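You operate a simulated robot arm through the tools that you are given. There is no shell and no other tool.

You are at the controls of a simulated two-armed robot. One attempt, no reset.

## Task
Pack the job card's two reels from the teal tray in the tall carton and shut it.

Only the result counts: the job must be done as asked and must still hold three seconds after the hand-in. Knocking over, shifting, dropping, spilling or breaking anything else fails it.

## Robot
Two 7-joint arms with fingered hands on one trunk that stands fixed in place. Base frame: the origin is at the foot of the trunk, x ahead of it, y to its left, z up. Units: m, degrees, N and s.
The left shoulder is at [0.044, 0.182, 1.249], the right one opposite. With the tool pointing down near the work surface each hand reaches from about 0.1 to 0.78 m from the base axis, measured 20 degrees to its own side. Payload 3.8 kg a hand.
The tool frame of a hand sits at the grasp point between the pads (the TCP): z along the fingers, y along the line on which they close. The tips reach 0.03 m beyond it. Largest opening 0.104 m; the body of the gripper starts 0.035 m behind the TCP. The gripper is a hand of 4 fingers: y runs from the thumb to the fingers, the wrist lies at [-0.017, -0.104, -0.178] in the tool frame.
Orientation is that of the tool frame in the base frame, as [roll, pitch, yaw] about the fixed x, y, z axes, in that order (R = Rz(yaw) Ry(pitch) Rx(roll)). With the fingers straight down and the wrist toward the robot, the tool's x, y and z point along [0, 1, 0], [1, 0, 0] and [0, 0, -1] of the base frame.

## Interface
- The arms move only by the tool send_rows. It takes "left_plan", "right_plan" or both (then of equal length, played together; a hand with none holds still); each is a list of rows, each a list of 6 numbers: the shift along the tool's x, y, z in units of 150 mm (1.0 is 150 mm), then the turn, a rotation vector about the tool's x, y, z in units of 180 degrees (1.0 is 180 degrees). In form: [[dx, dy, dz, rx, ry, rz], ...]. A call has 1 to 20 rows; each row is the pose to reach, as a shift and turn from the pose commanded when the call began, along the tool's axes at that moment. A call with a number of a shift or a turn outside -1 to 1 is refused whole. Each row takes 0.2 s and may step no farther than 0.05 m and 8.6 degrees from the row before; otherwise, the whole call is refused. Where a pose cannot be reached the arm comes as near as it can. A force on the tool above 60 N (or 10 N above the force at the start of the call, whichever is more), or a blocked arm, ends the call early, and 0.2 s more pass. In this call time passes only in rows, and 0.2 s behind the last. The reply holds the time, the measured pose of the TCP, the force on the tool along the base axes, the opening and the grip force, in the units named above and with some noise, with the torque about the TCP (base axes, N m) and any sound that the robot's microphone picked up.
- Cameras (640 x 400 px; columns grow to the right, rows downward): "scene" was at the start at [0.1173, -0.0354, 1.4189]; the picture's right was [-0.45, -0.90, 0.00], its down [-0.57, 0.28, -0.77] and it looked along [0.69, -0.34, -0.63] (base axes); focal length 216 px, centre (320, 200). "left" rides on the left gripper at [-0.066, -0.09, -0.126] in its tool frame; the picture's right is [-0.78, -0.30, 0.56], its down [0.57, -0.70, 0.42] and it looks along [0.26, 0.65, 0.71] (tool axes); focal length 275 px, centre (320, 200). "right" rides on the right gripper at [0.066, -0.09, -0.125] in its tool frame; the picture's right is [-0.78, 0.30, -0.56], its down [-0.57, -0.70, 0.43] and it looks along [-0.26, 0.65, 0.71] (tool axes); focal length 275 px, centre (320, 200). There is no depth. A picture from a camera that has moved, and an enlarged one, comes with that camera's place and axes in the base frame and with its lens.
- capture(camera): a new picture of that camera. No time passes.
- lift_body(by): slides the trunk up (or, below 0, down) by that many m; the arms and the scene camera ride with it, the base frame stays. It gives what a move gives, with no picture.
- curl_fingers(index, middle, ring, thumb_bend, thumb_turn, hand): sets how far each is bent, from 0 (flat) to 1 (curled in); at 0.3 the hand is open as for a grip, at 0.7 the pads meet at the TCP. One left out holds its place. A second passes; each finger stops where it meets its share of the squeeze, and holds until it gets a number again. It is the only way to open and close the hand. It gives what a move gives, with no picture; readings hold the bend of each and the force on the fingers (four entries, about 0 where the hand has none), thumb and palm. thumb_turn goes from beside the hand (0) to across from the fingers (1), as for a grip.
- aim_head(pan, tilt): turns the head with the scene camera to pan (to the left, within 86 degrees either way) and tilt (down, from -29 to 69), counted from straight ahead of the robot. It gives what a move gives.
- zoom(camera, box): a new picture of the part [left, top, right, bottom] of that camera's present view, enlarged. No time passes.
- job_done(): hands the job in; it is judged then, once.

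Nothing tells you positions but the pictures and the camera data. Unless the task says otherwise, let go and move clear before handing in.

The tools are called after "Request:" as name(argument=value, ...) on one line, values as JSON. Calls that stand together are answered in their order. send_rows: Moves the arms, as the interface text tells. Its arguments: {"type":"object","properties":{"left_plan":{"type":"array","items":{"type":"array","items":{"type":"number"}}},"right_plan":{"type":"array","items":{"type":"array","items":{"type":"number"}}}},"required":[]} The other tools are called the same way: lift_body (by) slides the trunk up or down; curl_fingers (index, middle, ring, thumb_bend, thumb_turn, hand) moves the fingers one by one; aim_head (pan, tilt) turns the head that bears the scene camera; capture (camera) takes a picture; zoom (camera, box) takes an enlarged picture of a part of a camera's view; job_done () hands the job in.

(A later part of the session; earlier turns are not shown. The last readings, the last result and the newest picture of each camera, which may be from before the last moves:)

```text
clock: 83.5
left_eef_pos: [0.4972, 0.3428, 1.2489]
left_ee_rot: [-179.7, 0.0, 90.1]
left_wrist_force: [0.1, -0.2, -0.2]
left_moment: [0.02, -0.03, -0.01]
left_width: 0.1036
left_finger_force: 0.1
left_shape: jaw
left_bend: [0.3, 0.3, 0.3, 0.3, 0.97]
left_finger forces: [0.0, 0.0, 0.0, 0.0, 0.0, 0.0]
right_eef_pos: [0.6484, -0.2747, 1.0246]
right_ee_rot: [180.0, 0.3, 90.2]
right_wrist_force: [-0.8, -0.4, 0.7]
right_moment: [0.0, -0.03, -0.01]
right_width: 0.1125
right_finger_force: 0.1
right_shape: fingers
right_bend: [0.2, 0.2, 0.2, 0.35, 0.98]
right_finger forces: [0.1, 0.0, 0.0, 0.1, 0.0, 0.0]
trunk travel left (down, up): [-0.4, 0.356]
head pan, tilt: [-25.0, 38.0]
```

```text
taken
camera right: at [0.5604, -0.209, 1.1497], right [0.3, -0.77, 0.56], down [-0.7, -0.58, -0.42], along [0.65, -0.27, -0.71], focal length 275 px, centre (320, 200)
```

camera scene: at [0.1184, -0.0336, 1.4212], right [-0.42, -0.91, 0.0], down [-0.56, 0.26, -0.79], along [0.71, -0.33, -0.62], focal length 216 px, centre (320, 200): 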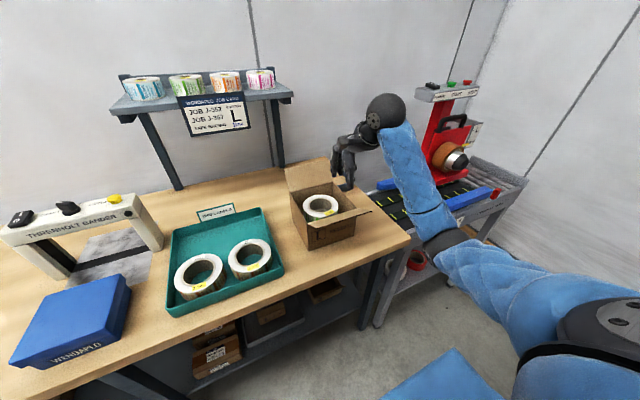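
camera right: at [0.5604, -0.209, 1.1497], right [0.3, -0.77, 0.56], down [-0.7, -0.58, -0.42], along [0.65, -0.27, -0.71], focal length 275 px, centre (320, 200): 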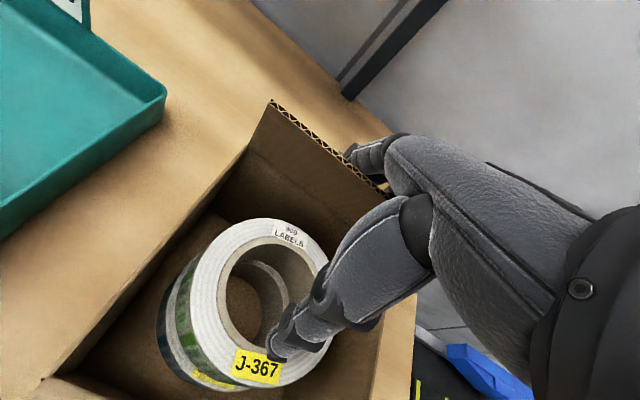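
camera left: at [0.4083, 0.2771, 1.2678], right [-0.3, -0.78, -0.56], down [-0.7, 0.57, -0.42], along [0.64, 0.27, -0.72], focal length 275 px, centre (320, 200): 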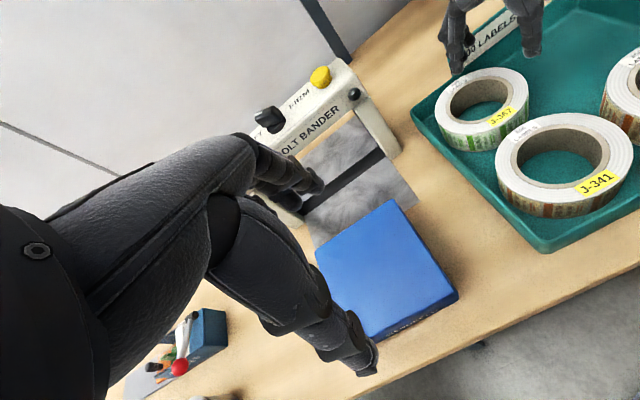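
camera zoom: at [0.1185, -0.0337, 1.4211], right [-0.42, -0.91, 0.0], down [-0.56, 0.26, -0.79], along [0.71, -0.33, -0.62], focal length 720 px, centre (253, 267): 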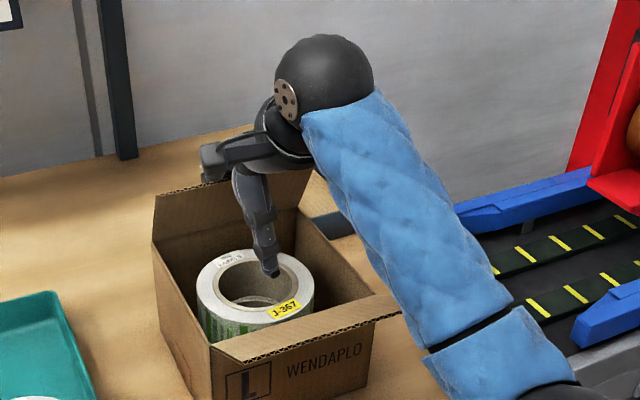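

The flap is now past vertical and following the fingers. Continuing to pull it forward.

Request:
send_rows(right_plan=[[0, -0.1, 0, 0, 0, 0], [0, -0.2, 0.02, 0, 0, 0], [0, -0.28, 0.04, 0, 0, 0]])

Request:
zoom(camera="scene", box=[260, 120, 420, 240])

Request:
capture(camera="right")

```text
clock: 84.3
left_eef_pos: [0.4976, 0.3436, 1.249]
left_ee_rot: [-179.7, 0.1, 90.1]
left_wrist_force: [0.6, -1.0, -0.6]
left_moment: [0.02, 0.01, 0.01]
left_width: 0.1037
left_finger_force: 0.1
left_shape: jaw
left_bend: [0.3, 0.3, 0.3, 0.3, 0.97]
left_finger forces: [0.0, 0.0, 0.0, 0.0, 0.0, 0.0]
right_eef_pos: [0.608, -0.2771, 1.0178]
right_ee_rot: [179.9, 0.4, 90.2]
right_wrist_force: [0.0, -0.2, 0.5]
right_moment: [0.0, -0.02, -0.02]
right_width: 0.1126
right_finger_force: 0.0
right_shape: fingers
right_bend: [0.2, 0.2, 0.2, 0.35, 0.98]
right_finger forces: [0.0, 0.0, 0.0, 0.1, 0.1, 0.0]
trunk travel left (down, up): [-0.4, 0.356]
head pan, tilt: [-25.0, 38.0]
```

```text
3.33 times, centred on (340, 180) of scene
camera zoom: at [0.1186, -0.0337, 1.4211], right [-0.42, -0.91, 0.0], down [-0.56, 0.26, -0.79], along [0.71, -0.33, -0.62], focal length 720 px, centre (253, 267)
```

zoom: 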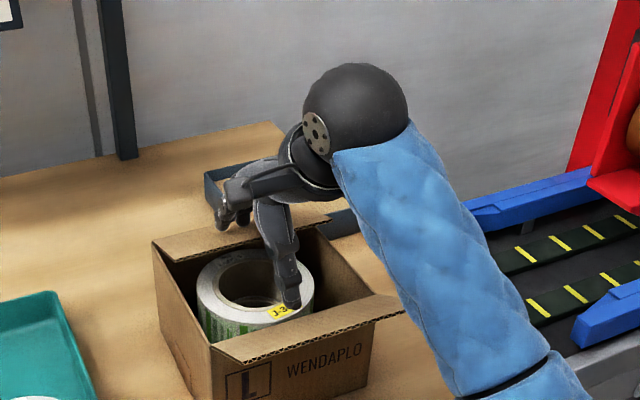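

```text
taken
camera right: at [0.5183, -0.21, 1.1437], right [0.3, -0.77, 0.56], down [-0.7, -0.58, -0.42], along [0.65, -0.27, -0.71], focal length 275 px, centre (320, 200)
```

right: 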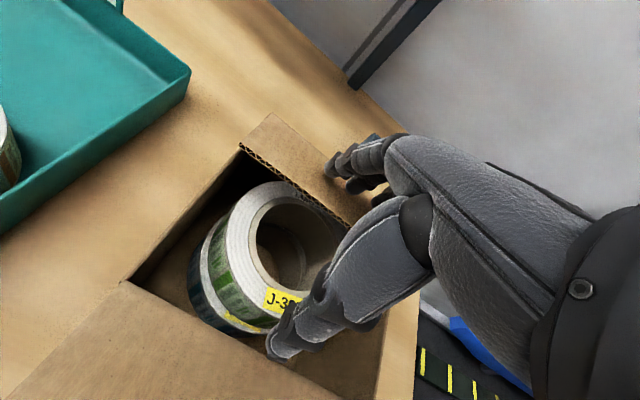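

The back flap is folded about 65° forward. Pressing the fingertips down to close it further.

Request:
send_rows(right_plan=[[0, -0.03, 0.03, 0, 0, 0], [0, -0.06, 0.06, 0, 0, 0], [0, -0.1, 0.09, 0, 0, 0]])

Request:
zoom(camera="scene", box=[260, 120, 420, 240])

Request:
capture(camera="right")

```text
clock: 85.1
left_eef_pos: [0.496, 0.3456, 1.2495]
left_ee_rot: [-179.8, 0.1, 90.2]
left_wrist_force: [-0.2, -0.1, -0.2]
left_moment: [0.04, 0.03, 0.02]
left_width: 0.1034
left_finger_force: 0.0
left_shape: jaw
left_bend: [0.3, 0.3, 0.3, 0.3, 0.97]
left_finger forces: [0.0, 0.0, 0.1, 0.0, 0.0, 0.1]
right_eef_pos: [0.5937, -0.2779, 1.0114]
right_ee_rot: [179.0, 0.3, 90.1]
right_wrist_force: [6.8, 1.7, 30.9]
right_moment: [0.03, 0.96, -0.13]
right_width: 0.1136
right_finger_force: 15.9
right_shape: fingers
right_bend: [0.2, 0.2, 0.2, 0.35, 0.98]
right_finger forces: [0.0, 5.0, 0.0, 0.0, 26.3, 0.1]
trunk travel left (down, up): [-0.4, 0.356]
head pan, tilt: [-25.0, 38.0]
```

```text
3.33 times, centred on (340, 180) of scene
camera zoom: at [0.1167, -0.032, 1.4218], right [-0.42, -0.91, 0.0], down [-0.56, 0.26, -0.79], along [0.72, -0.33, -0.61], focal length 720 px, centre (253, 267)
```

zoom: 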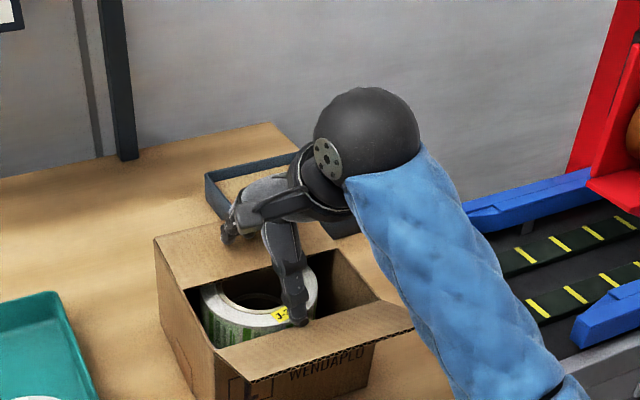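

```text
taken
camera right: at [0.5033, -0.21, 1.1336], right [0.29, -0.77, 0.57], down [-0.69, -0.58, -0.43], along [0.66, -0.27, -0.7], focal length 275 px, centre (320, 200)
```

right: 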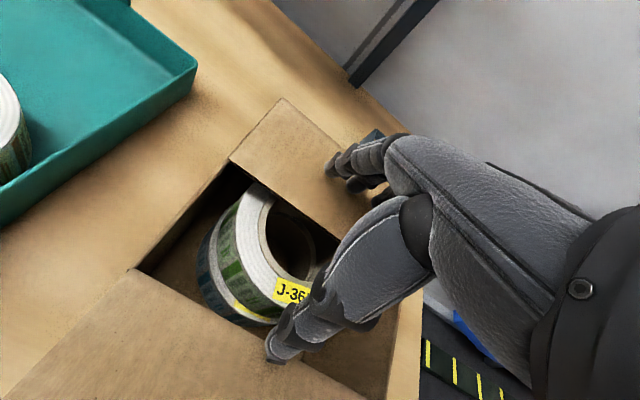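

The thumb touched the front wall's edge, so I'm lifting the hand off right away; the back flap looks nearly closed.

Request:
send_rows(right_plan=[[0, 0.02, -0.08, 0, 0, 0], [0, 0.04, -0.2, 0, 0, 0], [0, 0.04, -0.4, 0, 0, 0], [0, 0.04, -0.65, 0, 0, 0]])

Request:
zoom(camera="scene", box=[260, 120, 420, 240])

Request:
capture(camera="right")

```text
clock: 86.1
left_eef_pos: [0.4994, 0.344, 1.2491]
left_ee_rot: [-179.9, -0.1, 90.0]
left_wrist_force: [-0.4, -0.1, 0.3]
left_moment: [0.0, 0.0, -0.04]
left_width: 0.1038
left_finger_force: 0.1
left_shape: jaw
left_bend: [0.3, 0.3, 0.3, 0.3, 0.97]
left_finger forces: [0.0, 0.1, 0.1, 0.1, 0.0, 0.0]
right_eef_pos: [0.596, -0.2768, 1.1046]
right_ee_rot: [180.0, 0.4, 90.1]
right_wrist_force: [0.2, 0.9, 0.3]
right_moment: [-0.02, -0.01, -0.04]
right_width: 0.1124
right_finger_force: 0.0
right_shape: fingers
right_bend: [0.2, 0.2, 0.2, 0.35, 0.98]
right_finger forces: [0.1, 0.0, 0.0, 0.1, 0.0, 0.0]
trunk travel left (down, up): [-0.4, 0.356]
head pan, tilt: [-25.0, 38.0]
```

```text
3.33 times, centred on (340, 180) of scene
camera zoom: at [0.1185, -0.0332, 1.4211], right [-0.42, -0.91, 0.0], down [-0.56, 0.26, -0.79], along [0.71, -0.33, -0.62], focal length 720 px, centre (253, 267)
```

zoom: 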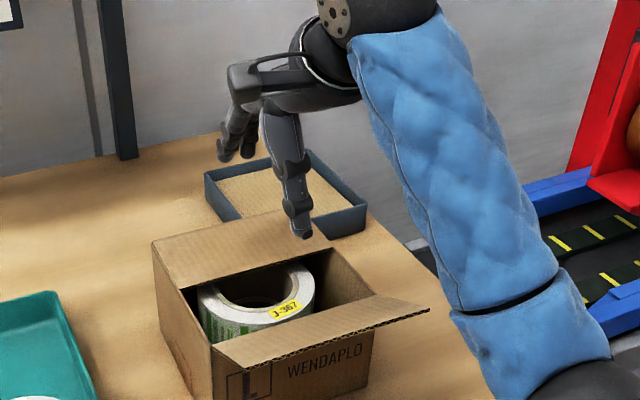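

```text
taken
camera right: at [0.5075, -0.2099, 1.2291], right [0.3, -0.77, 0.56], down [-0.7, -0.58, -0.42], along [0.65, -0.27, -0.71], focal length 275 px, centre (320, 200)
```

right: 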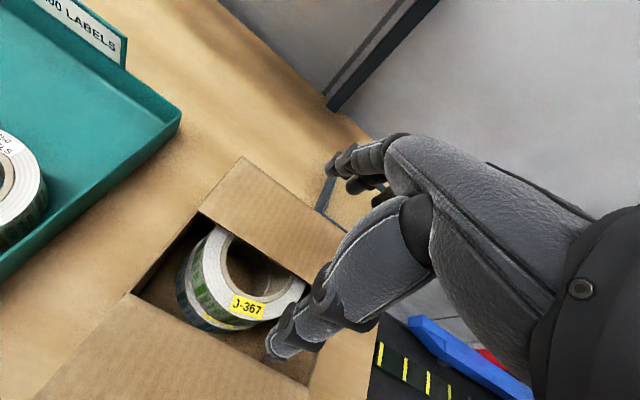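

The back flap is closed flat and stays there; the carton hasn't moved. Next I'll bring the hand in front of the carton to push the front flap up and over.

Request:
send_rows(right_plan=[[0, -0.25, -0.05, 0, 0, 0], [0, -0.5, -0.05, 0, 0, 0], [0, -0.75, -0.05, 0, 0, 0], [0, -1.0, -0.05, 0, 0, 0]])

Request:
send_rows(right_plan=[[0, -0.2, 0, 0, 0, 0], [0, -0.4, 0, 0, 0, 0]])

Request:
capture(camera="scene")

Request:
capture(camera="right")

```text
clock: 87.1
left_eef_pos: [0.4973, 0.3436, 1.2492]
left_ee_rot: [-179.7, 0.0, 90.1]
left_wrist_force: [-0.3, 0.4, -0.2]
left_moment: [-0.03, 0.01, -0.01]
left_width: 0.1037
left_finger_force: 0.1
left_shape: jaw
left_bend: [0.3, 0.3, 0.3, 0.3, 0.97]
left_finger forces: [0.1, 0.0, 0.1, 0.0, 0.0, 0.1]
right_eef_pos: [0.4477, -0.2737, 1.1077]
right_ee_rot: [180.0, 0.4, 90.2]
right_wrist_force: [-0.1, -0.6, 0.4]
right_moment: [0.01, -0.03, 0.01]
right_width: 0.1125
right_finger_force: 0.1
right_shape: fingers
right_bend: [0.2, 0.2, 0.2, 0.35, 0.98]
right_finger forces: [0.0, 0.1, 0.0, 0.0, 0.0, 0.0]
trunk travel left (down, up): [-0.4, 0.356]
head pan, tilt: [-25.0, 38.0]
```

```text
clock: 87.7
left_eef_pos: [0.4992, 0.3439, 1.2485]
left_ee_rot: [-179.8, 0.0, 90.3]
left_wrist_force: [0.1, -0.7, -0.7]
left_moment: [0.02, -0.01, 0.0]
left_width: 0.1037
left_finger_force: 0.1
left_shape: jaw
left_bend: [0.3, 0.3, 0.3, 0.3, 0.97]
left_finger forces: [0.0, 0.0, 0.0, 0.0, 0.0, 0.1]
right_eef_pos: [0.3927, -0.2749, 1.1071]
right_ee_rot: [179.9, 0.4, 90.1]
right_wrist_force: [-0.5, -0.4, 0.2]
right_moment: [0.0, 0.0, 0.03]
right_width: 0.1127
right_finger_force: 0.0
right_shape: fingers
right_bend: [0.2, 0.2, 0.2, 0.35, 0.98]
right_finger forces: [0.1, 0.0, 0.1, 0.1, 0.0, 0.0]
trunk travel left (down, up): [-0.4, 0.356]
head pan, tilt: [-25.0, 38.0]
```

```text
taken
camera scene: at [0.1188, -0.0336, 1.4211], right [-0.42, -0.91, 0.0], down [-0.56, 0.26, -0.79], along [0.71, -0.33, -0.62], focal length 216 px, centre (320, 200)
```

scene: 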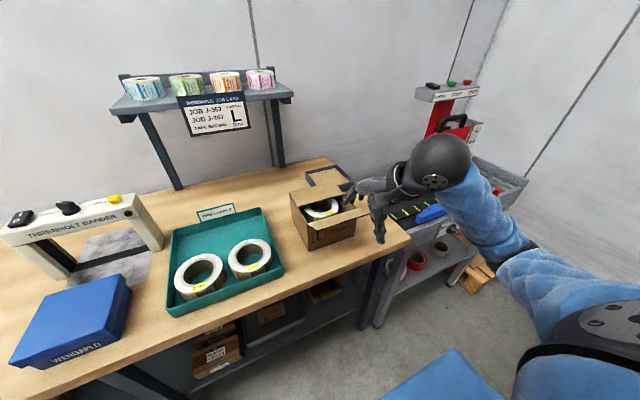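

```text
taken
camera right: at [0.3029, -0.2079, 1.2313], right [0.3, -0.77, 0.56], down [-0.7, -0.58, -0.42], along [0.65, -0.27, -0.71], focal length 275 px, centre (320, 200)
```

right: 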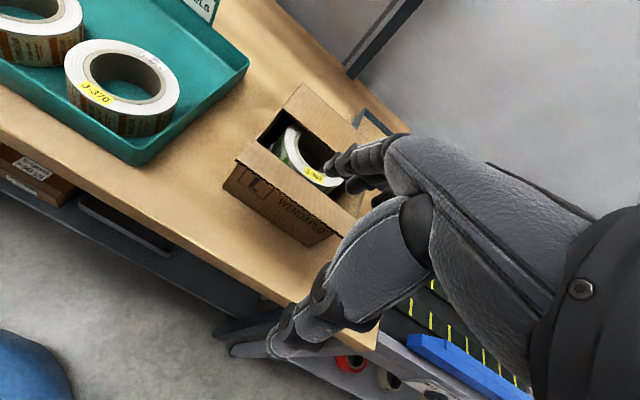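

Request:
zoom(camera="scene", box=[270, 150, 430, 260])

Request:
zoom(camera="right", box=[200, 70, 420, 260])

```text
3.64 times, centred on (350, 205) of scene
camera zoom: at [0.1188, -0.0336, 1.4211], right [-0.42, -0.91, 0.0], down [-0.56, 0.26, -0.79], along [0.71, -0.33, -0.62], focal length 786 px, centre (211, 182)
```

zoom: 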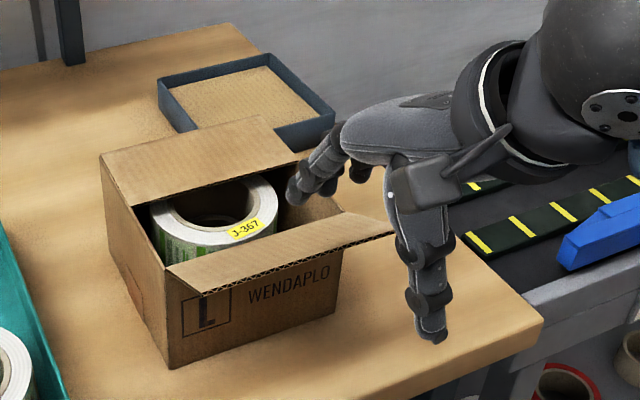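

```text
2.11 times, centred on (310, 165) of right
camera zoom: at [0.3029, -0.2079, 1.2313], right [0.3, -0.77, 0.56], down [-0.7, -0.58, -0.42], along [0.65, -0.27, -0.71], focal length 580 px, centre (341, 274)
```

zoom: 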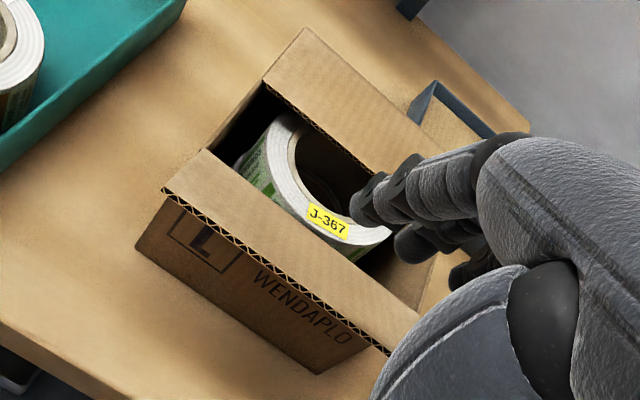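

Back flap flat, front flap leaning out. Lowering the hand in front of the front flap's outer edge.

Request:
send_rows(right_plan=[[0, -0.09, 0.15, 0, 0, 0], [0, -0.1, 0.35, 0, 0, 0], [0, -0.1, 0.55, 0, 0, 0], [0, -0.1, 0.7, 0, 0, 0]])

Request:
zoom(camera="scene", box=[270, 150, 430, 260])

Request:
zoom(camera="right", box=[200, 70, 420, 260])

```text
clock: 88.7
left_eef_pos: [0.4981, 0.3441, 1.2485]
left_ee_rot: [-179.8, 0.0, 90.1]
left_wrist_force: [0.8, -0.1, -0.6]
left_moment: [0.01, 0.08, -0.05]
left_width: 0.1039
left_finger_force: 0.1
left_shape: jaw
left_bend: [0.3, 0.3, 0.3, 0.3, 0.97]
left_finger forces: [0.0, 0.0, 0.0, 0.0, 0.0, 0.0]
right_eef_pos: [0.3944, -0.2809, 1.029]
right_ee_rot: [175.8, 0.7, 89.9]
right_wrist_force: [-22.4, -3.6, 49.2]
right_moment: [-0.79, -4.32, -0.58]
right_width: 0.1165
right_finger_force: 40.6
right_shape: fingers
right_bend: [0.18, 0.16, 0.19, 0.35, 0.98]
right_finger forces: [27.9, 11.1, 42.4, 0.0, 0.0, 0.1]
right hand out of reach, approached as far as the arm can: row 1, 2, 3, 4
trunk travel left (down, up): [-0.4, 0.356]
head pan, tilt: [-25.0, 38.0]
stopped in row 4 (right hand): the force on the tool passed its limit at 89 N (the readings are from after the stop); the commanded pose is now the measured one
```

```text
3.64 times, centred on (350, 205) of scene
camera zoom: at [0.117, -0.0327, 1.4215], right [-0.42, -0.91, 0.0], down [-0.56, 0.26, -0.79], along [0.71, -0.33, -0.61], focal length 786 px, centre (211, 182)
```

zoom: 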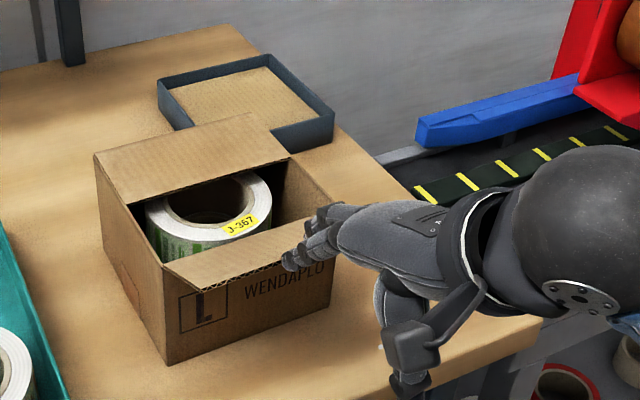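

```text
2.11 times, centred on (310, 165) of right
camera zoom: at [0.2962, -0.2128, 1.1462], right [0.25, -0.77, 0.59], down [-0.67, -0.58, -0.47], along [0.7, -0.27, -0.66], focal length 580 px, centre (341, 274)
```

zoom: 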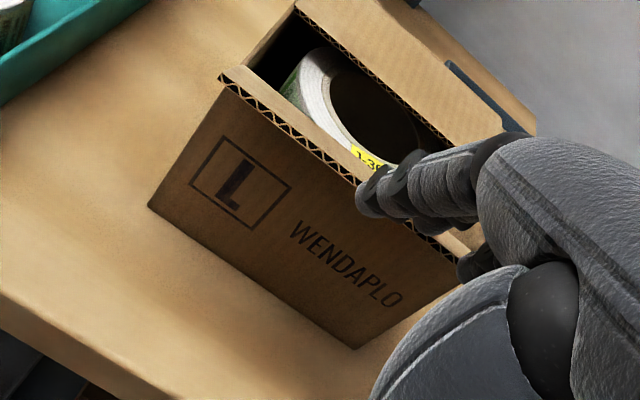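

The hand could not come that close to the body and its fingers pressed on the front flap. Backing off upward immediately.

Request:
send_rows(right_plan=[[0, 0, -0.06, 0, 0, 0], [0, 0, -0.15, 0, 0, 0], [0, 0, -0.3, 0, 0, 0], [0, 0, -0.5, 0, 0, 0]])

Request:
zoom(camera="scene", box=[270, 150, 430, 260])

Request:
capture(camera="scene")

Request:
capture(camera="right")

```text
clock: 89.7
left_eef_pos: [0.4986, 0.3432, 1.2485]
left_ee_rot: [-179.6, 0.0, 90.0]
left_wrist_force: [0.5, 0.1, -0.8]
left_moment: [0.03, 0.0, 0.02]
left_width: 0.1037
left_finger_force: 0.0
left_shape: jaw
left_bend: [0.3, 0.3, 0.3, 0.3, 0.97]
left_finger forces: [0.0, 0.0, 0.0, 0.1, 0.0, 0.0]
right_eef_pos: [0.3999, -0.2802, 1.0946]
right_ee_rot: [177.8, 0.7, 89.8]
right_wrist_force: [-1.3, 0.5, -0.2]
right_moment: [-0.02, -0.02, 0.02]
right_width: 0.1122
right_finger_force: 0.2
right_shape: fingers
right_bend: [0.2, 0.2, 0.2, 0.35, 0.98]
right_finger forces: [0.0, 0.0, 0.0, 0.0, 0.0, 0.0]
right hand out of reach, approached as far as the arm can: row 1, 2, 3, 4
trunk travel left (down, up): [-0.4, 0.356]
head pan, tilt: [-25.0, 38.0]
```

```text
3.64 times, centred on (350, 205) of scene
camera zoom: at [0.1195, -0.0332, 1.4209], right [-0.42, -0.91, 0.0], down [-0.56, 0.26, -0.79], along [0.71, -0.33, -0.62], focal length 786 px, centre (211, 182)
```

zoom: 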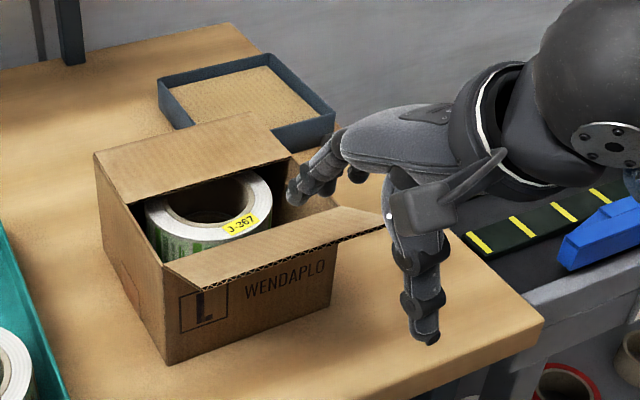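

```text
taken
camera scene: at [0.1195, -0.0332, 1.4209], right [-0.42, -0.91, 0.0], down [-0.56, 0.26, -0.79], along [0.71, -0.33, -0.62], focal length 216 px, centre (320, 200)
```

scene: 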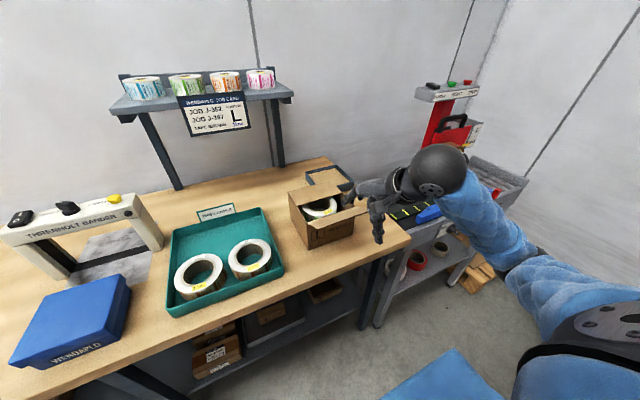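

```text
taken
camera right: at [0.3074, -0.2125, 1.2155], right [0.27, -0.77, 0.58], down [-0.69, -0.58, -0.45], along [0.67, -0.27, -0.69], focal length 275 px, centre (320, 200)
```

right: 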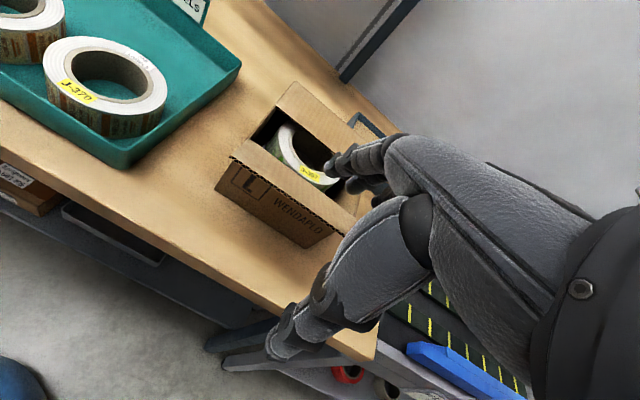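

The carton only nudged a few millimetres. The arm was folded past its limit there, so I'll raise the trunk to give it room, then re-level the hand.

Request:
lift_body(by=0.18)

Request:
capture(camera="scene")

```text
clock: 91.7
left_eef_pos: [0.4996, 0.3438, 1.428]
left_ee_rot: [-179.7, 0.0, 90.0]
left_wrist_force: [0.0, -1.0, 0.1]
left_moment: [-0.01, -0.02, -0.05]
left_width: 0.1038
left_finger_force: 0.0
left_shape: jaw
left_bend: [0.3, 0.3, 0.3, 0.3, 0.97]
left_finger forces: [0.0, 0.0, 0.2, 0.0, 0.0, 0.0]
right_eef_pos: [0.4009, -0.2818, 1.2759]
right_ee_rot: [177.5, 0.7, 89.9]
right_wrist_force: [-0.3, -0.7, -0.1]
right_moment: [-0.01, 0.03, -0.02]
right_width: 0.1123
right_finger_force: 0.1
right_shape: fingers
right_bend: [0.2, 0.2, 0.2, 0.35, 0.98]
right_finger forces: [0.1, 0.1, 0.0, 0.0, 0.1, 0.0]
trunk travel left (down, up): [-0.58, 0.176]
head pan, tilt: [-25.0, 38.0]
```

```text
taken
camera scene: at [0.0925, -0.0337, 1.6018], right [-0.42, -0.91, 0.0], down [-0.56, 0.26, -0.79], along [0.71, -0.33, -0.62], focal length 216 px, centre (320, 200)
```

scene: 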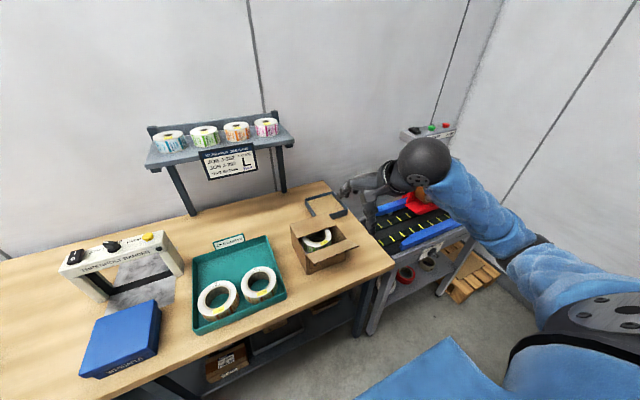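

Levelling the hand and lowering in front of the carton in stages, watching the reach flag.

Request:
send_rows(right_plan=[[0.005, -0.04, 0.23, 0.0035, 0.001, 0], [0.01, -0.08, 0.46, 0.007, 0.002, 0], [0.015, -0.12, 0.7, 0.0105, 0.003, 0], [0.02, -0.16, 0.93, 0.0139, 0.0039, 0]])

Request:
zoom(camera="scene", box=[270, 160, 430, 290])

```text
clock: 92.7
left_eef_pos: [0.4985, 0.3426, 1.4288]
left_ee_rot: [-179.7, 0.0, 90.2]
left_wrist_force: [0.2, -0.1, 0.6]
left_moment: [-0.01, 0.0, -0.01]
left_width: 0.1037
left_finger_force: 0.0
left_shape: jaw
left_bend: [0.3, 0.3, 0.3, 0.3, 0.97]
left_finger forces: [0.0, 0.0, 0.0, 0.1, 0.0, 0.0]
right_eef_pos: [0.3841, -0.2797, 1.1324]
right_ee_rot: [179.9, -0.1, 89.9]
right_wrist_force: [-0.3, 0.1, 0.1]
right_moment: [-0.01, 0.0, -0.01]
right_width: 0.1123
right_finger_force: 0.0
right_shape: fingers
right_bend: [0.2, 0.2, 0.2, 0.35, 0.98]
right_finger forces: [0.0, 0.1, 0.0, 0.0, 0.1, 0.1]
trunk travel left (down, up): [-0.58, 0.176]
head pan, tilt: [-25.0, 38.0]
```

```text
3.08 times, centred on (350, 225) of scene
camera zoom: at [0.0921, -0.0339, 1.602], right [-0.42, -0.91, 0.0], down [-0.56, 0.26, -0.79], along [0.71, -0.33, -0.62], focal length 665 px, centre (228, 123)
```

zoom: 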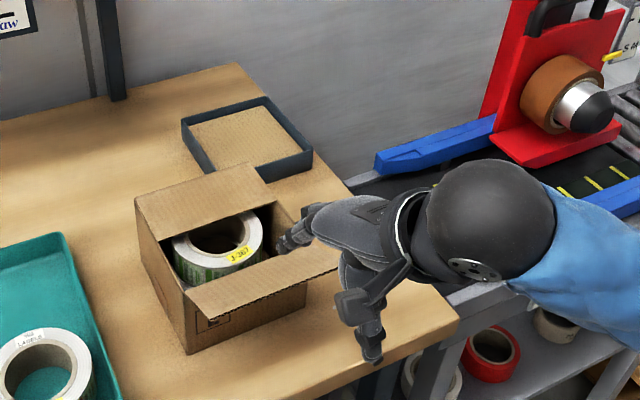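

Reach is fine here. Lowering in front of the front flap.

Request:
send_rows(right_plan=[[0, -0.02, 0.22, 0, 0, 0], [0, -0.02, 0.44, 0, 0, 0], [0, -0.02, 0.66, 0, 0, 0], [0, -0.02, 0.87, 0, 0, 0]])

Request:
zoom(camera="scene", box=[270, 160, 430, 290])

Request:
capture(camera="right")

```text
clock: 93.7
left_eef_pos: [0.4981, 0.3442, 1.4283]
left_ee_rot: [-179.7, 0.1, 90.1]
left_wrist_force: [-0.6, 0.2, 0.0]
left_moment: [-0.01, -0.01, -0.03]
left_width: 0.1036
left_finger_force: 0.0
left_shape: jaw
left_bend: [0.3, 0.3, 0.3, 0.3, 0.97]
left_finger forces: [0.0, 0.0, 0.0, 0.0, 0.0, 0.0]
right_eef_pos: [0.3818, -0.2796, 1.0068]
right_ee_rot: [180.0, -0.1, 89.9]
right_wrist_force: [0.1, 0.8, -0.6]
right_moment: [0.0, -0.02, 0.03]
right_width: 0.1123
right_finger_force: 0.0
right_shape: fingers
right_bend: [0.2, 0.2, 0.2, 0.35, 0.98]
right_finger forces: [0.0, 0.1, 0.1, 0.0, 0.1, 0.1]
trunk travel left (down, up): [-0.58, 0.176]
head pan, tilt: [-25.0, 38.0]
```

```text
3.08 times, centred on (350, 225) of scene
camera zoom: at [0.0924, -0.0337, 1.602], right [-0.42, -0.91, 0.0], down [-0.56, 0.26, -0.79], along [0.71, -0.33, -0.62], focal length 665 px, centre (228, 123)
```

zoom: 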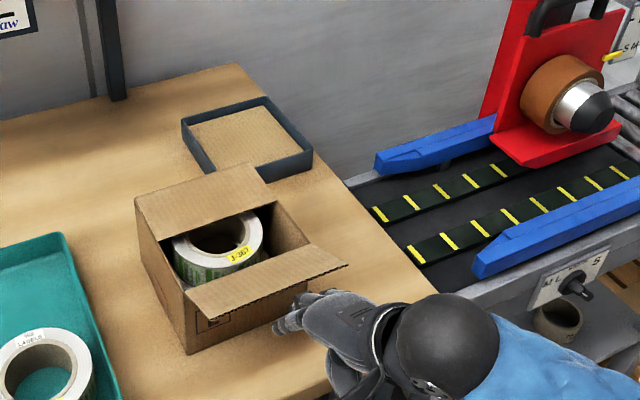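

```text
taken
camera right: at [0.2925, -0.2132, 1.1319], right [0.29, -0.78, 0.56], down [-0.7, -0.57, -0.43], along [0.65, -0.27, -0.71], focal length 275 px, centre (320, 200)
```

right: 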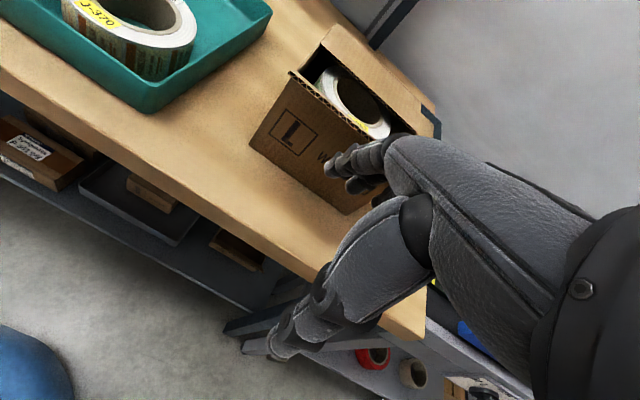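

The fingertips sit just below the flap's outer edge. Pushing forward and slightly up to swing the front flap toward vertical.

Request:
send_rows(right_plan=[[0, 0.05, 0.06, 0, 0, 0], [0, 0.22, 0.06, 0, 0, 0], [0, 0.4, 0.03, 0, 0, 0], [0, 0.58, -0.02, 0, 0, 0]])

Request:
zoom(camera="scene", box=[270, 160, 430, 290])

Request:
capture(camera="right")

```text
clock: 94.7
left_eef_pos: [0.499, 0.3435, 1.4271]
left_ee_rot: [-179.6, 0.0, 90.1]
left_wrist_force: [0.0, 0.3, 0.3]
left_moment: [0.03, 0.01, 0.01]
left_width: 0.1038
left_finger_force: 0.0
left_shape: jaw
left_bend: [0.3, 0.3, 0.3, 0.3, 0.97]
left_finger forces: [0.0, 0.1, 0.0, 0.0, 0.1, 0.0]
right_eef_pos: [0.4664, -0.2774, 1.0071]
right_ee_rot: [-180.0, -0.1, 89.9]
right_wrist_force: [0.3, 0.3, 0.2]
right_moment: [0.01, -0.02, -0.03]
right_width: 0.1122
right_finger_force: 0.1
right_shape: fingers
right_bend: [0.2, 0.2, 0.2, 0.35, 0.98]
right_finger forces: [0.0, 0.2, 0.0, 0.1, 0.0, 0.0]
trunk travel left (down, up): [-0.58, 0.176]
head pan, tilt: [-25.0, 38.0]
```

```text
3.08 times, centred on (350, 225) of scene
camera zoom: at [0.0933, -0.0333, 1.6019], right [-0.42, -0.91, 0.0], down [-0.56, 0.26, -0.79], along [0.71, -0.33, -0.62], focal length 665 px, centre (228, 123)
```

zoom: 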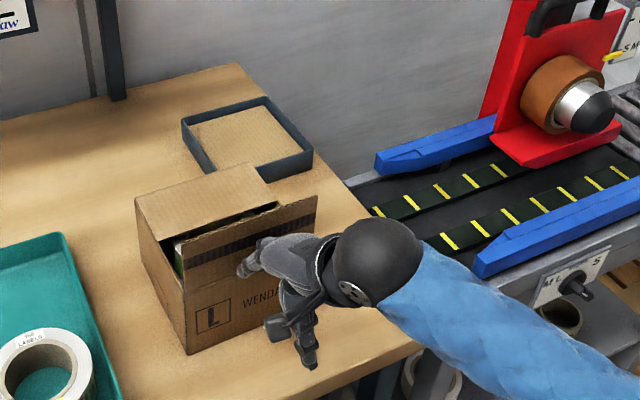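

```text
taken
camera right: at [0.3775, -0.2117, 1.1324], right [0.29, -0.78, 0.56], down [-0.7, -0.57, -0.42], along [0.65, -0.27, -0.71], focal length 275 px, centre (320, 200)
```

right: 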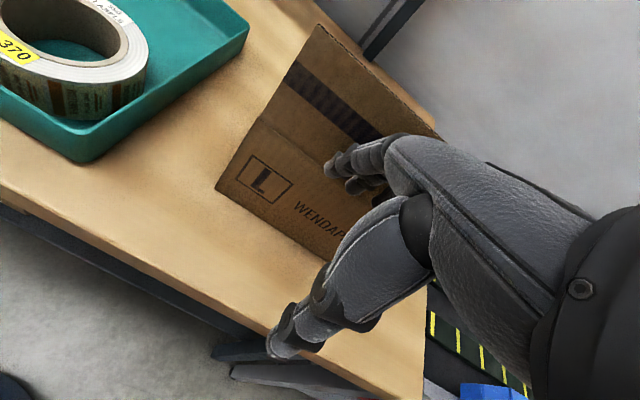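

The front flap is nearly vertical. Continuing to push it over, with the fingertips raised just above the rim.

Request:
send_rows(right_plan=[[0, 0.1, -0.08, 0, 0, 0], [0, 0.22, -0.1, 0, 0, 0], [0, 0.34, -0.1, 0, 0, 0], [0, 0.45, -0.1, 0, 0, 0]])

Request:
zoom(camera="scene", box=[270, 160, 430, 290])

Request:
capture(camera="right")

```text
clock: 95.7
left_eef_pos: [0.4982, 0.344, 1.4283]
left_ee_rot: [-179.7, 0.0, 90.1]
left_wrist_force: [0.2, 0.4, 0.4]
left_moment: [0.01, -0.02, -0.02]
left_width: 0.1036
left_finger_force: 0.0
left_shape: jaw
left_bend: [0.3, 0.3, 0.3, 0.3, 0.97]
left_finger forces: [0.1, 0.0, 0.0, 0.1, 0.0, 0.0]
right_eef_pos: [0.5355, -0.2792, 1.0238]
right_ee_rot: [-180.0, -0.1, 89.8]
right_wrist_force: [0.8, -0.7, 0.7]
right_moment: [0.02, 0.02, -0.01]
right_width: 0.1124
right_finger_force: 0.0
right_shape: fingers
right_bend: [0.2, 0.2, 0.2, 0.35, 0.98]
right_finger forces: [0.0, 0.0, 0.1, 0.1, 0.0, 0.0]
trunk travel left (down, up): [-0.58, 0.176]
head pan, tilt: [-25.0, 38.0]
```

```text
3.08 times, centred on (350, 225) of scene
camera zoom: at [0.0933, -0.0333, 1.6019], right [-0.42, -0.91, 0.0], down [-0.56, 0.26, -0.79], along [0.71, -0.33, -0.62], focal length 665 px, centre (228, 123)
```

zoom: 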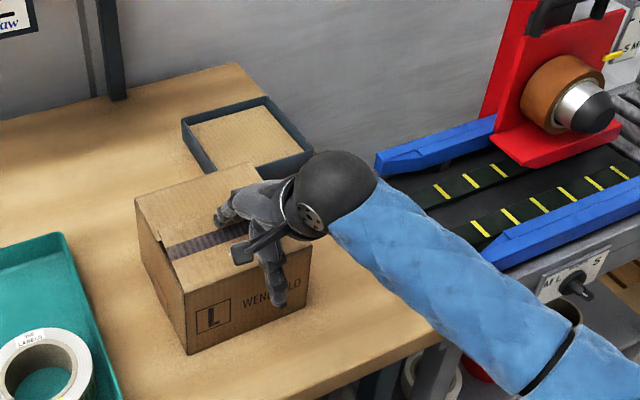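

```text
taken
camera right: at [0.4465, -0.213, 1.1495], right [0.29, -0.78, 0.56], down [-0.7, -0.57, -0.43], along [0.65, -0.26, -0.71], focal length 275 px, centre (320, 200)
```

right: 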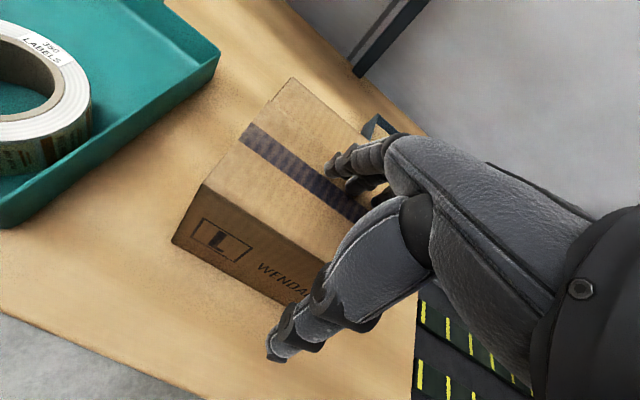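

The front flap has folded over and the carton looks almost closed. Lifting the hand to see how the flaps rest.

Request:
send_rows(right_plan=[[0, 0, -0.15, 0, 0, 0], [0, 0, -0.35, 0, 0, 0], [0, -0.1, -0.6, 0, 0, 0], [0, -0.2, -0.9, 0, 0, 0]])

Request:
zoom(camera="scene", box=[270, 180, 398, 260])

Request:
capture(camera="right")

```text
clock: 96.7
left_eef_pos: [0.4979, 0.3447, 1.4298]
left_ee_rot: [-179.6, 0.0, 90.1]
left_wrist_force: [0.8, 0.9, -0.1]
left_moment: [0.01, 0.04, 0.0]
left_width: 0.1038
left_finger_force: 0.0
left_shape: jaw
left_bend: [0.3, 0.3, 0.3, 0.3, 0.97]
left_finger forces: [0.0, 0.0, 0.1, 0.0, 0.1, 0.0]
right_eef_pos: [0.5064, -0.2835, 1.1595]
right_ee_rot: [179.9, -0.1, 89.9]
right_wrist_force: [-0.4, 0.5, -0.2]
right_moment: [-0.04, 0.0, -0.02]
right_width: 0.1122
right_finger_force: 0.0
right_shape: fingers
right_bend: [0.2, 0.2, 0.2, 0.35, 0.98]
right_finger forces: [0.1, 0.0, 0.1, 0.0, 0.0, 0.0]
trunk travel left (down, up): [-0.58, 0.176]
head pan, tilt: [-25.0, 38.0]
```

```text
5.00 times, centred on (334, 220) of scene
camera zoom: at [0.0924, -0.0333, 1.602], right [-0.42, -0.91, 0.0], down [-0.56, 0.26, -0.79], along [0.71, -0.33, -0.62], focal length 1080 px, centre (250, 100)
```

zoom: 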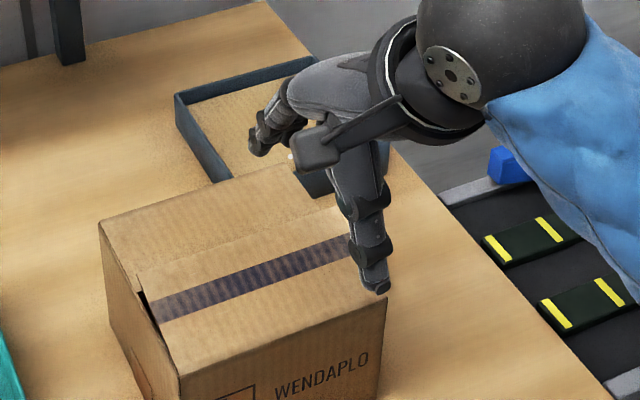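

```text
taken
camera right: at [0.4163, -0.2167, 1.2842], right [0.29, -0.78, 0.56], down [-0.7, -0.57, -0.43], along [0.65, -0.27, -0.71], focal length 275 px, centre (320, 200)
```

right: 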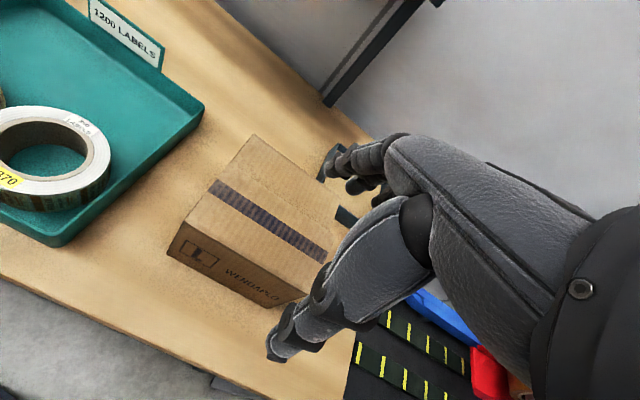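

The front flap has folded down with only a small gap left at its edge. I'll close the fingers into a compact tip and press gently at the seam.

Request:
curl_fingers(hand="right", index=0.65, middle=0.65, ring=0.65, thumb_bend=0.6)

Request:
send_rows(right_plan=[[0.03, 0.2, 0, 0, 0, 0], [0.03, 0.4, 0.1, 0, 0, 0], [0.03, 0.6, 0.3, 0, 0, 0], [0.03, 0.72, 0.5, 0, 0, 0], [0.03, 0.72, 0.75, 0, 0, 0]])

Request:
zoom(camera="scene", box=[270, 180, 398, 260])

Request:
capture(camera="right")

```text
clock: 97.7
left_eef_pos: [0.4973, 0.3437, 1.429]
left_ee_rot: [-179.7, 0.0, 90.1]
left_wrist_force: [0.3, -0.1, -0.9]
left_moment: [0.03, 0.05, -0.01]
left_width: 0.1036
left_finger_force: 0.1
left_shape: jaw
left_bend: [0.3, 0.3, 0.3, 0.3, 0.97]
left_finger forces: [0.1, 0.0, 0.1, 0.0, 0.1, 0.0]
right_eef_pos: [0.5063, -0.2831, 1.1589]
right_ee_rot: [-180.0, -0.1, 89.9]
right_wrist_force: [0.6, 0.2, 0.4]
right_moment: [0.01, -0.01, -0.01]
right_width: 0.0217
right_finger_force: 0.1
right_shape: fingers
right_bend: [0.65, 0.65, 0.65, 0.6, 1.0]
right_finger forces: [0.0, 0.0, 0.0, 0.0, 0.0, 0.1]
trunk travel left (down, up): [-0.58, 0.176]
head pan, tilt: [-25.0, 38.0]
```

```text
clock: 98.9
left_eef_pos: [0.4984, 0.3428, 1.4279]
left_ee_rot: [-179.6, -0.1, 90.1]
left_wrist_force: [0.2, -0.7, -0.7]
left_moment: [0.03, 0.0, 0.01]
left_width: 0.1036
left_finger_force: 0.0
left_shape: jaw
left_bend: [0.3, 0.3, 0.3, 0.3, 0.97]
left_finger forces: [0.0, 0.1, 0.1, 0.0, 0.0, 0.1]
right_eef_pos: [0.6138, -0.2774, 1.0464]
right_ee_rot: [179.9, -0.1, 90.0]
right_wrist_force: [0.3, -0.1, 0.4]
right_moment: [0.0, -0.03, 0.01]
right_width: 0.0218
right_finger_force: 0.1
right_shape: fingers
right_bend: [0.65, 0.65, 0.65, 0.6, 1.0]
right_finger forces: [0.0, 0.1, 0.0, 0.0, 0.0, 0.1]
trunk travel left (down, up): [-0.58, 0.176]
head pan, tilt: [-25.0, 38.0]
```

```text
5.00 times, centred on (334, 220) of scene
camera zoom: at [0.0923, -0.0338, 1.602], right [-0.42, -0.91, 0.0], down [-0.56, 0.26, -0.79], along [0.71, -0.33, -0.62], focal length 1080 px, centre (250, 100)
```

zoom: 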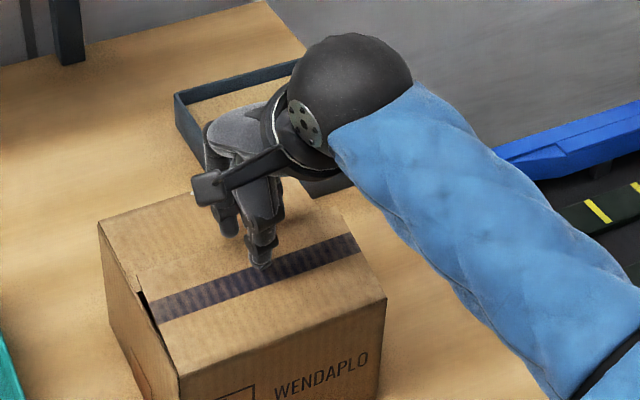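

```text
taken
camera right: at [0.5254, -0.2112, 1.1722], right [0.29, -0.78, 0.56], down [-0.7, -0.57, -0.43], along [0.65, -0.26, -0.71], focal length 275 px, centre (320, 200)
```

right: 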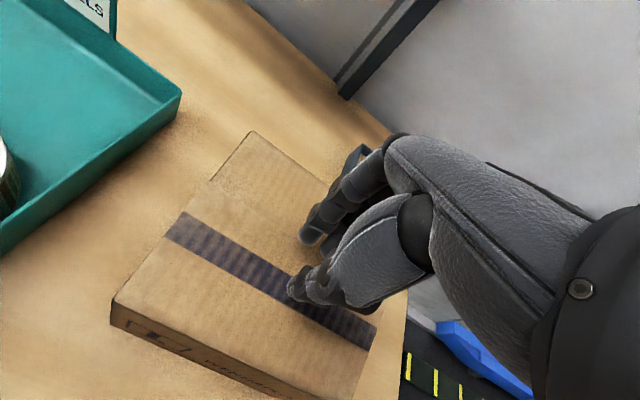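

The fingertips are over the seam. Pressing down in 5 mm steps.

Request:
send_rows(right_plan=[[0, 0, 0.035, 0, 0, 0], [0, 0, 0.07, 0, 0, 0], [0, 0, 0.105, 0, 0, 0], [0, 0, 0.14, 0, 0, 0]])

Request:
zoom(camera="scene", box=[270, 180, 398, 260])

```text
clock: 99.9
left_eef_pos: [0.4974, 0.3426, 1.4287]
left_ee_rot: [-179.7, 0.0, 90.0]
left_wrist_force: [0.2, 0.4, -0.9]
left_moment: [0.01, -0.02, -0.02]
left_width: 0.1038
left_finger_force: 0.1
left_shape: jaw
left_bend: [0.3, 0.3, 0.3, 0.3, 0.97]
left_finger forces: [0.0, 0.0, 0.0, 0.0, 0.0, 0.0]
right_eef_pos: [0.6131, -0.2771, 1.0246]
right_ee_rot: [179.9, -0.1, 89.9]
right_wrist_force: [-0.3, -0.6, -0.1]
right_moment: [0.0, 0.0, 0.0]
right_width: 0.0215
right_finger_force: 0.1
right_shape: fingers
right_bend: [0.65, 0.65, 0.65, 0.6, 1.0]
right_finger forces: [0.1, 0.0, 0.0, 0.1, 0.0, 0.0]
trunk travel left (down, up): [-0.58, 0.176]
head pan, tilt: [-25.0, 38.0]
```

```text
5.00 times, centred on (334, 220) of scene
camera zoom: at [0.0924, -0.0336, 1.602], right [-0.42, -0.91, 0.0], down [-0.56, 0.26, -0.79], along [0.71, -0.33, -0.62], focal length 1080 px, centre (250, 100)
```

zoom: 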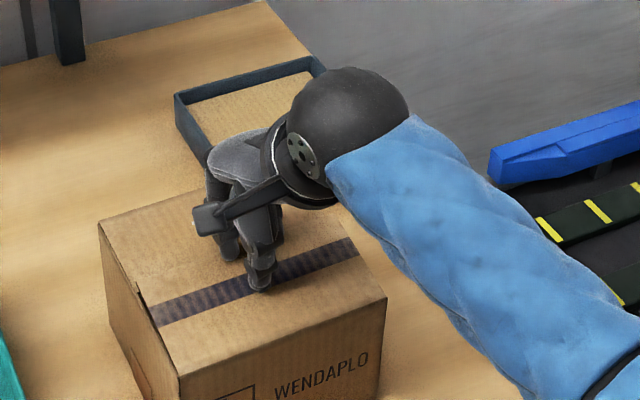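

The gap is closing with hardly any force. A few more millimetres until light contact.

Request:
send_rows(right_plan=[[0, 0, 0.025, 0, 0, 0], [0, 0, 0.05, 0, 0, 0]])

Request:
zoom(camera="scene", box=[270, 180, 398, 260])

```text
clock: 100.5
left_eef_pos: [0.4977, 0.3439, 1.4301]
left_ee_rot: [-179.7, 0.0, 90.2]
left_wrist_force: [0.5, 0.2, -0.7]
left_moment: [0.02, -0.03, -0.01]
left_width: 0.1038
left_finger_force: 0.0
left_shape: jaw
left_bend: [0.3, 0.3, 0.3, 0.3, 0.97]
left_finger forces: [0.0, 0.1, 0.0, 0.0, 0.1, 0.0]
right_eef_pos: [0.6132, -0.2764, 1.0172]
right_ee_rot: [180.0, -0.1, 89.8]
right_wrist_force: [0.1, 0.4, -0.5]
right_moment: [0.03, 0.01, 0.01]
right_width: 0.0218
right_finger_force: 0.1
right_shape: fingers
right_bend: [0.65, 0.65, 0.65, 0.6, 1.0]
right_finger forces: [0.0, 0.0, 0.0, 0.0, 0.0, 0.0]
trunk travel left (down, up): [-0.58, 0.176]
head pan, tilt: [-25.0, 38.0]
```

```text
5.00 times, centred on (334, 220) of scene
camera zoom: at [0.0924, -0.0336, 1.602], right [-0.42, -0.91, 0.0], down [-0.56, 0.26, -0.79], along [0.71, -0.33, -0.62], focal length 1080 px, centre (250, 100)
```

zoom: 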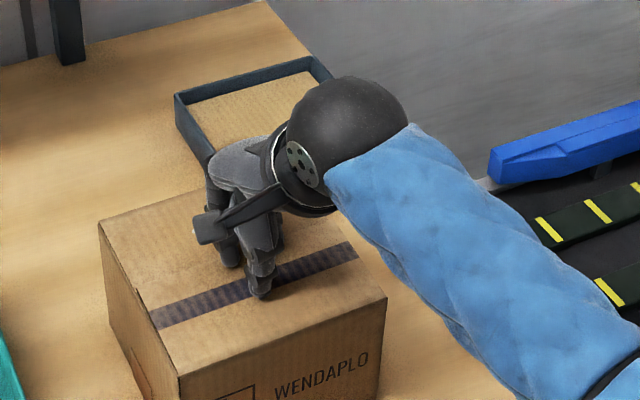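

Request:
send_rows(right_plan=[[0, 0, 0.02, 0, 0, 0], [0, 0, 0.04, 0, 0, 0]])

Request:
zoom(camera="scene", box=[270, 180, 398, 260])

```text
clock: 101.1
left_eef_pos: [0.4996, 0.3436, 1.4285]
left_ee_rot: [-179.7, 0.0, 90.0]
left_wrist_force: [0.5, -0.1, -0.1]
left_moment: [0.0, 0.01, -0.03]
left_width: 0.1037
left_finger_force: 0.0
left_shape: jaw
left_bend: [0.3, 0.3, 0.3, 0.3, 0.97]
left_finger forces: [0.1, 0.0, 0.0, 0.0, 0.0, 0.1]
right_eef_pos: [0.6126, -0.2753, 1.0123]
right_ee_rot: [179.8, 0.0, 89.9]
right_wrist_force: [0.6, -0.4, 0.0]
right_moment: [0.02, 0.01, 0.03]
right_width: 0.0219
right_finger_force: 0.0
right_shape: fingers
right_bend: [0.65, 0.65, 0.65, 0.6, 1.0]
right_finger forces: [0.0, 0.1, 0.0, 0.0, 0.7, 0.0]
trunk travel left (down, up): [-0.58, 0.176]
head pan, tilt: [-25.0, 38.0]
```

```text
5.00 times, centred on (334, 220) of scene
camera zoom: at [0.0923, -0.0335, 1.602], right [-0.42, -0.91, 0.0], down [-0.56, 0.26, -0.79], along [0.71, -0.33, -0.62], focal length 1080 px, centre (250, 100)
```

zoom: 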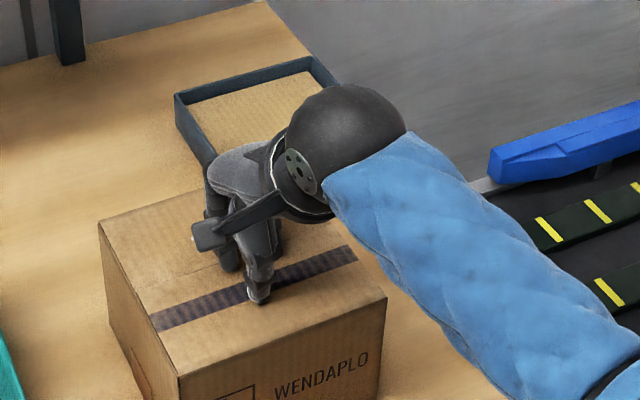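

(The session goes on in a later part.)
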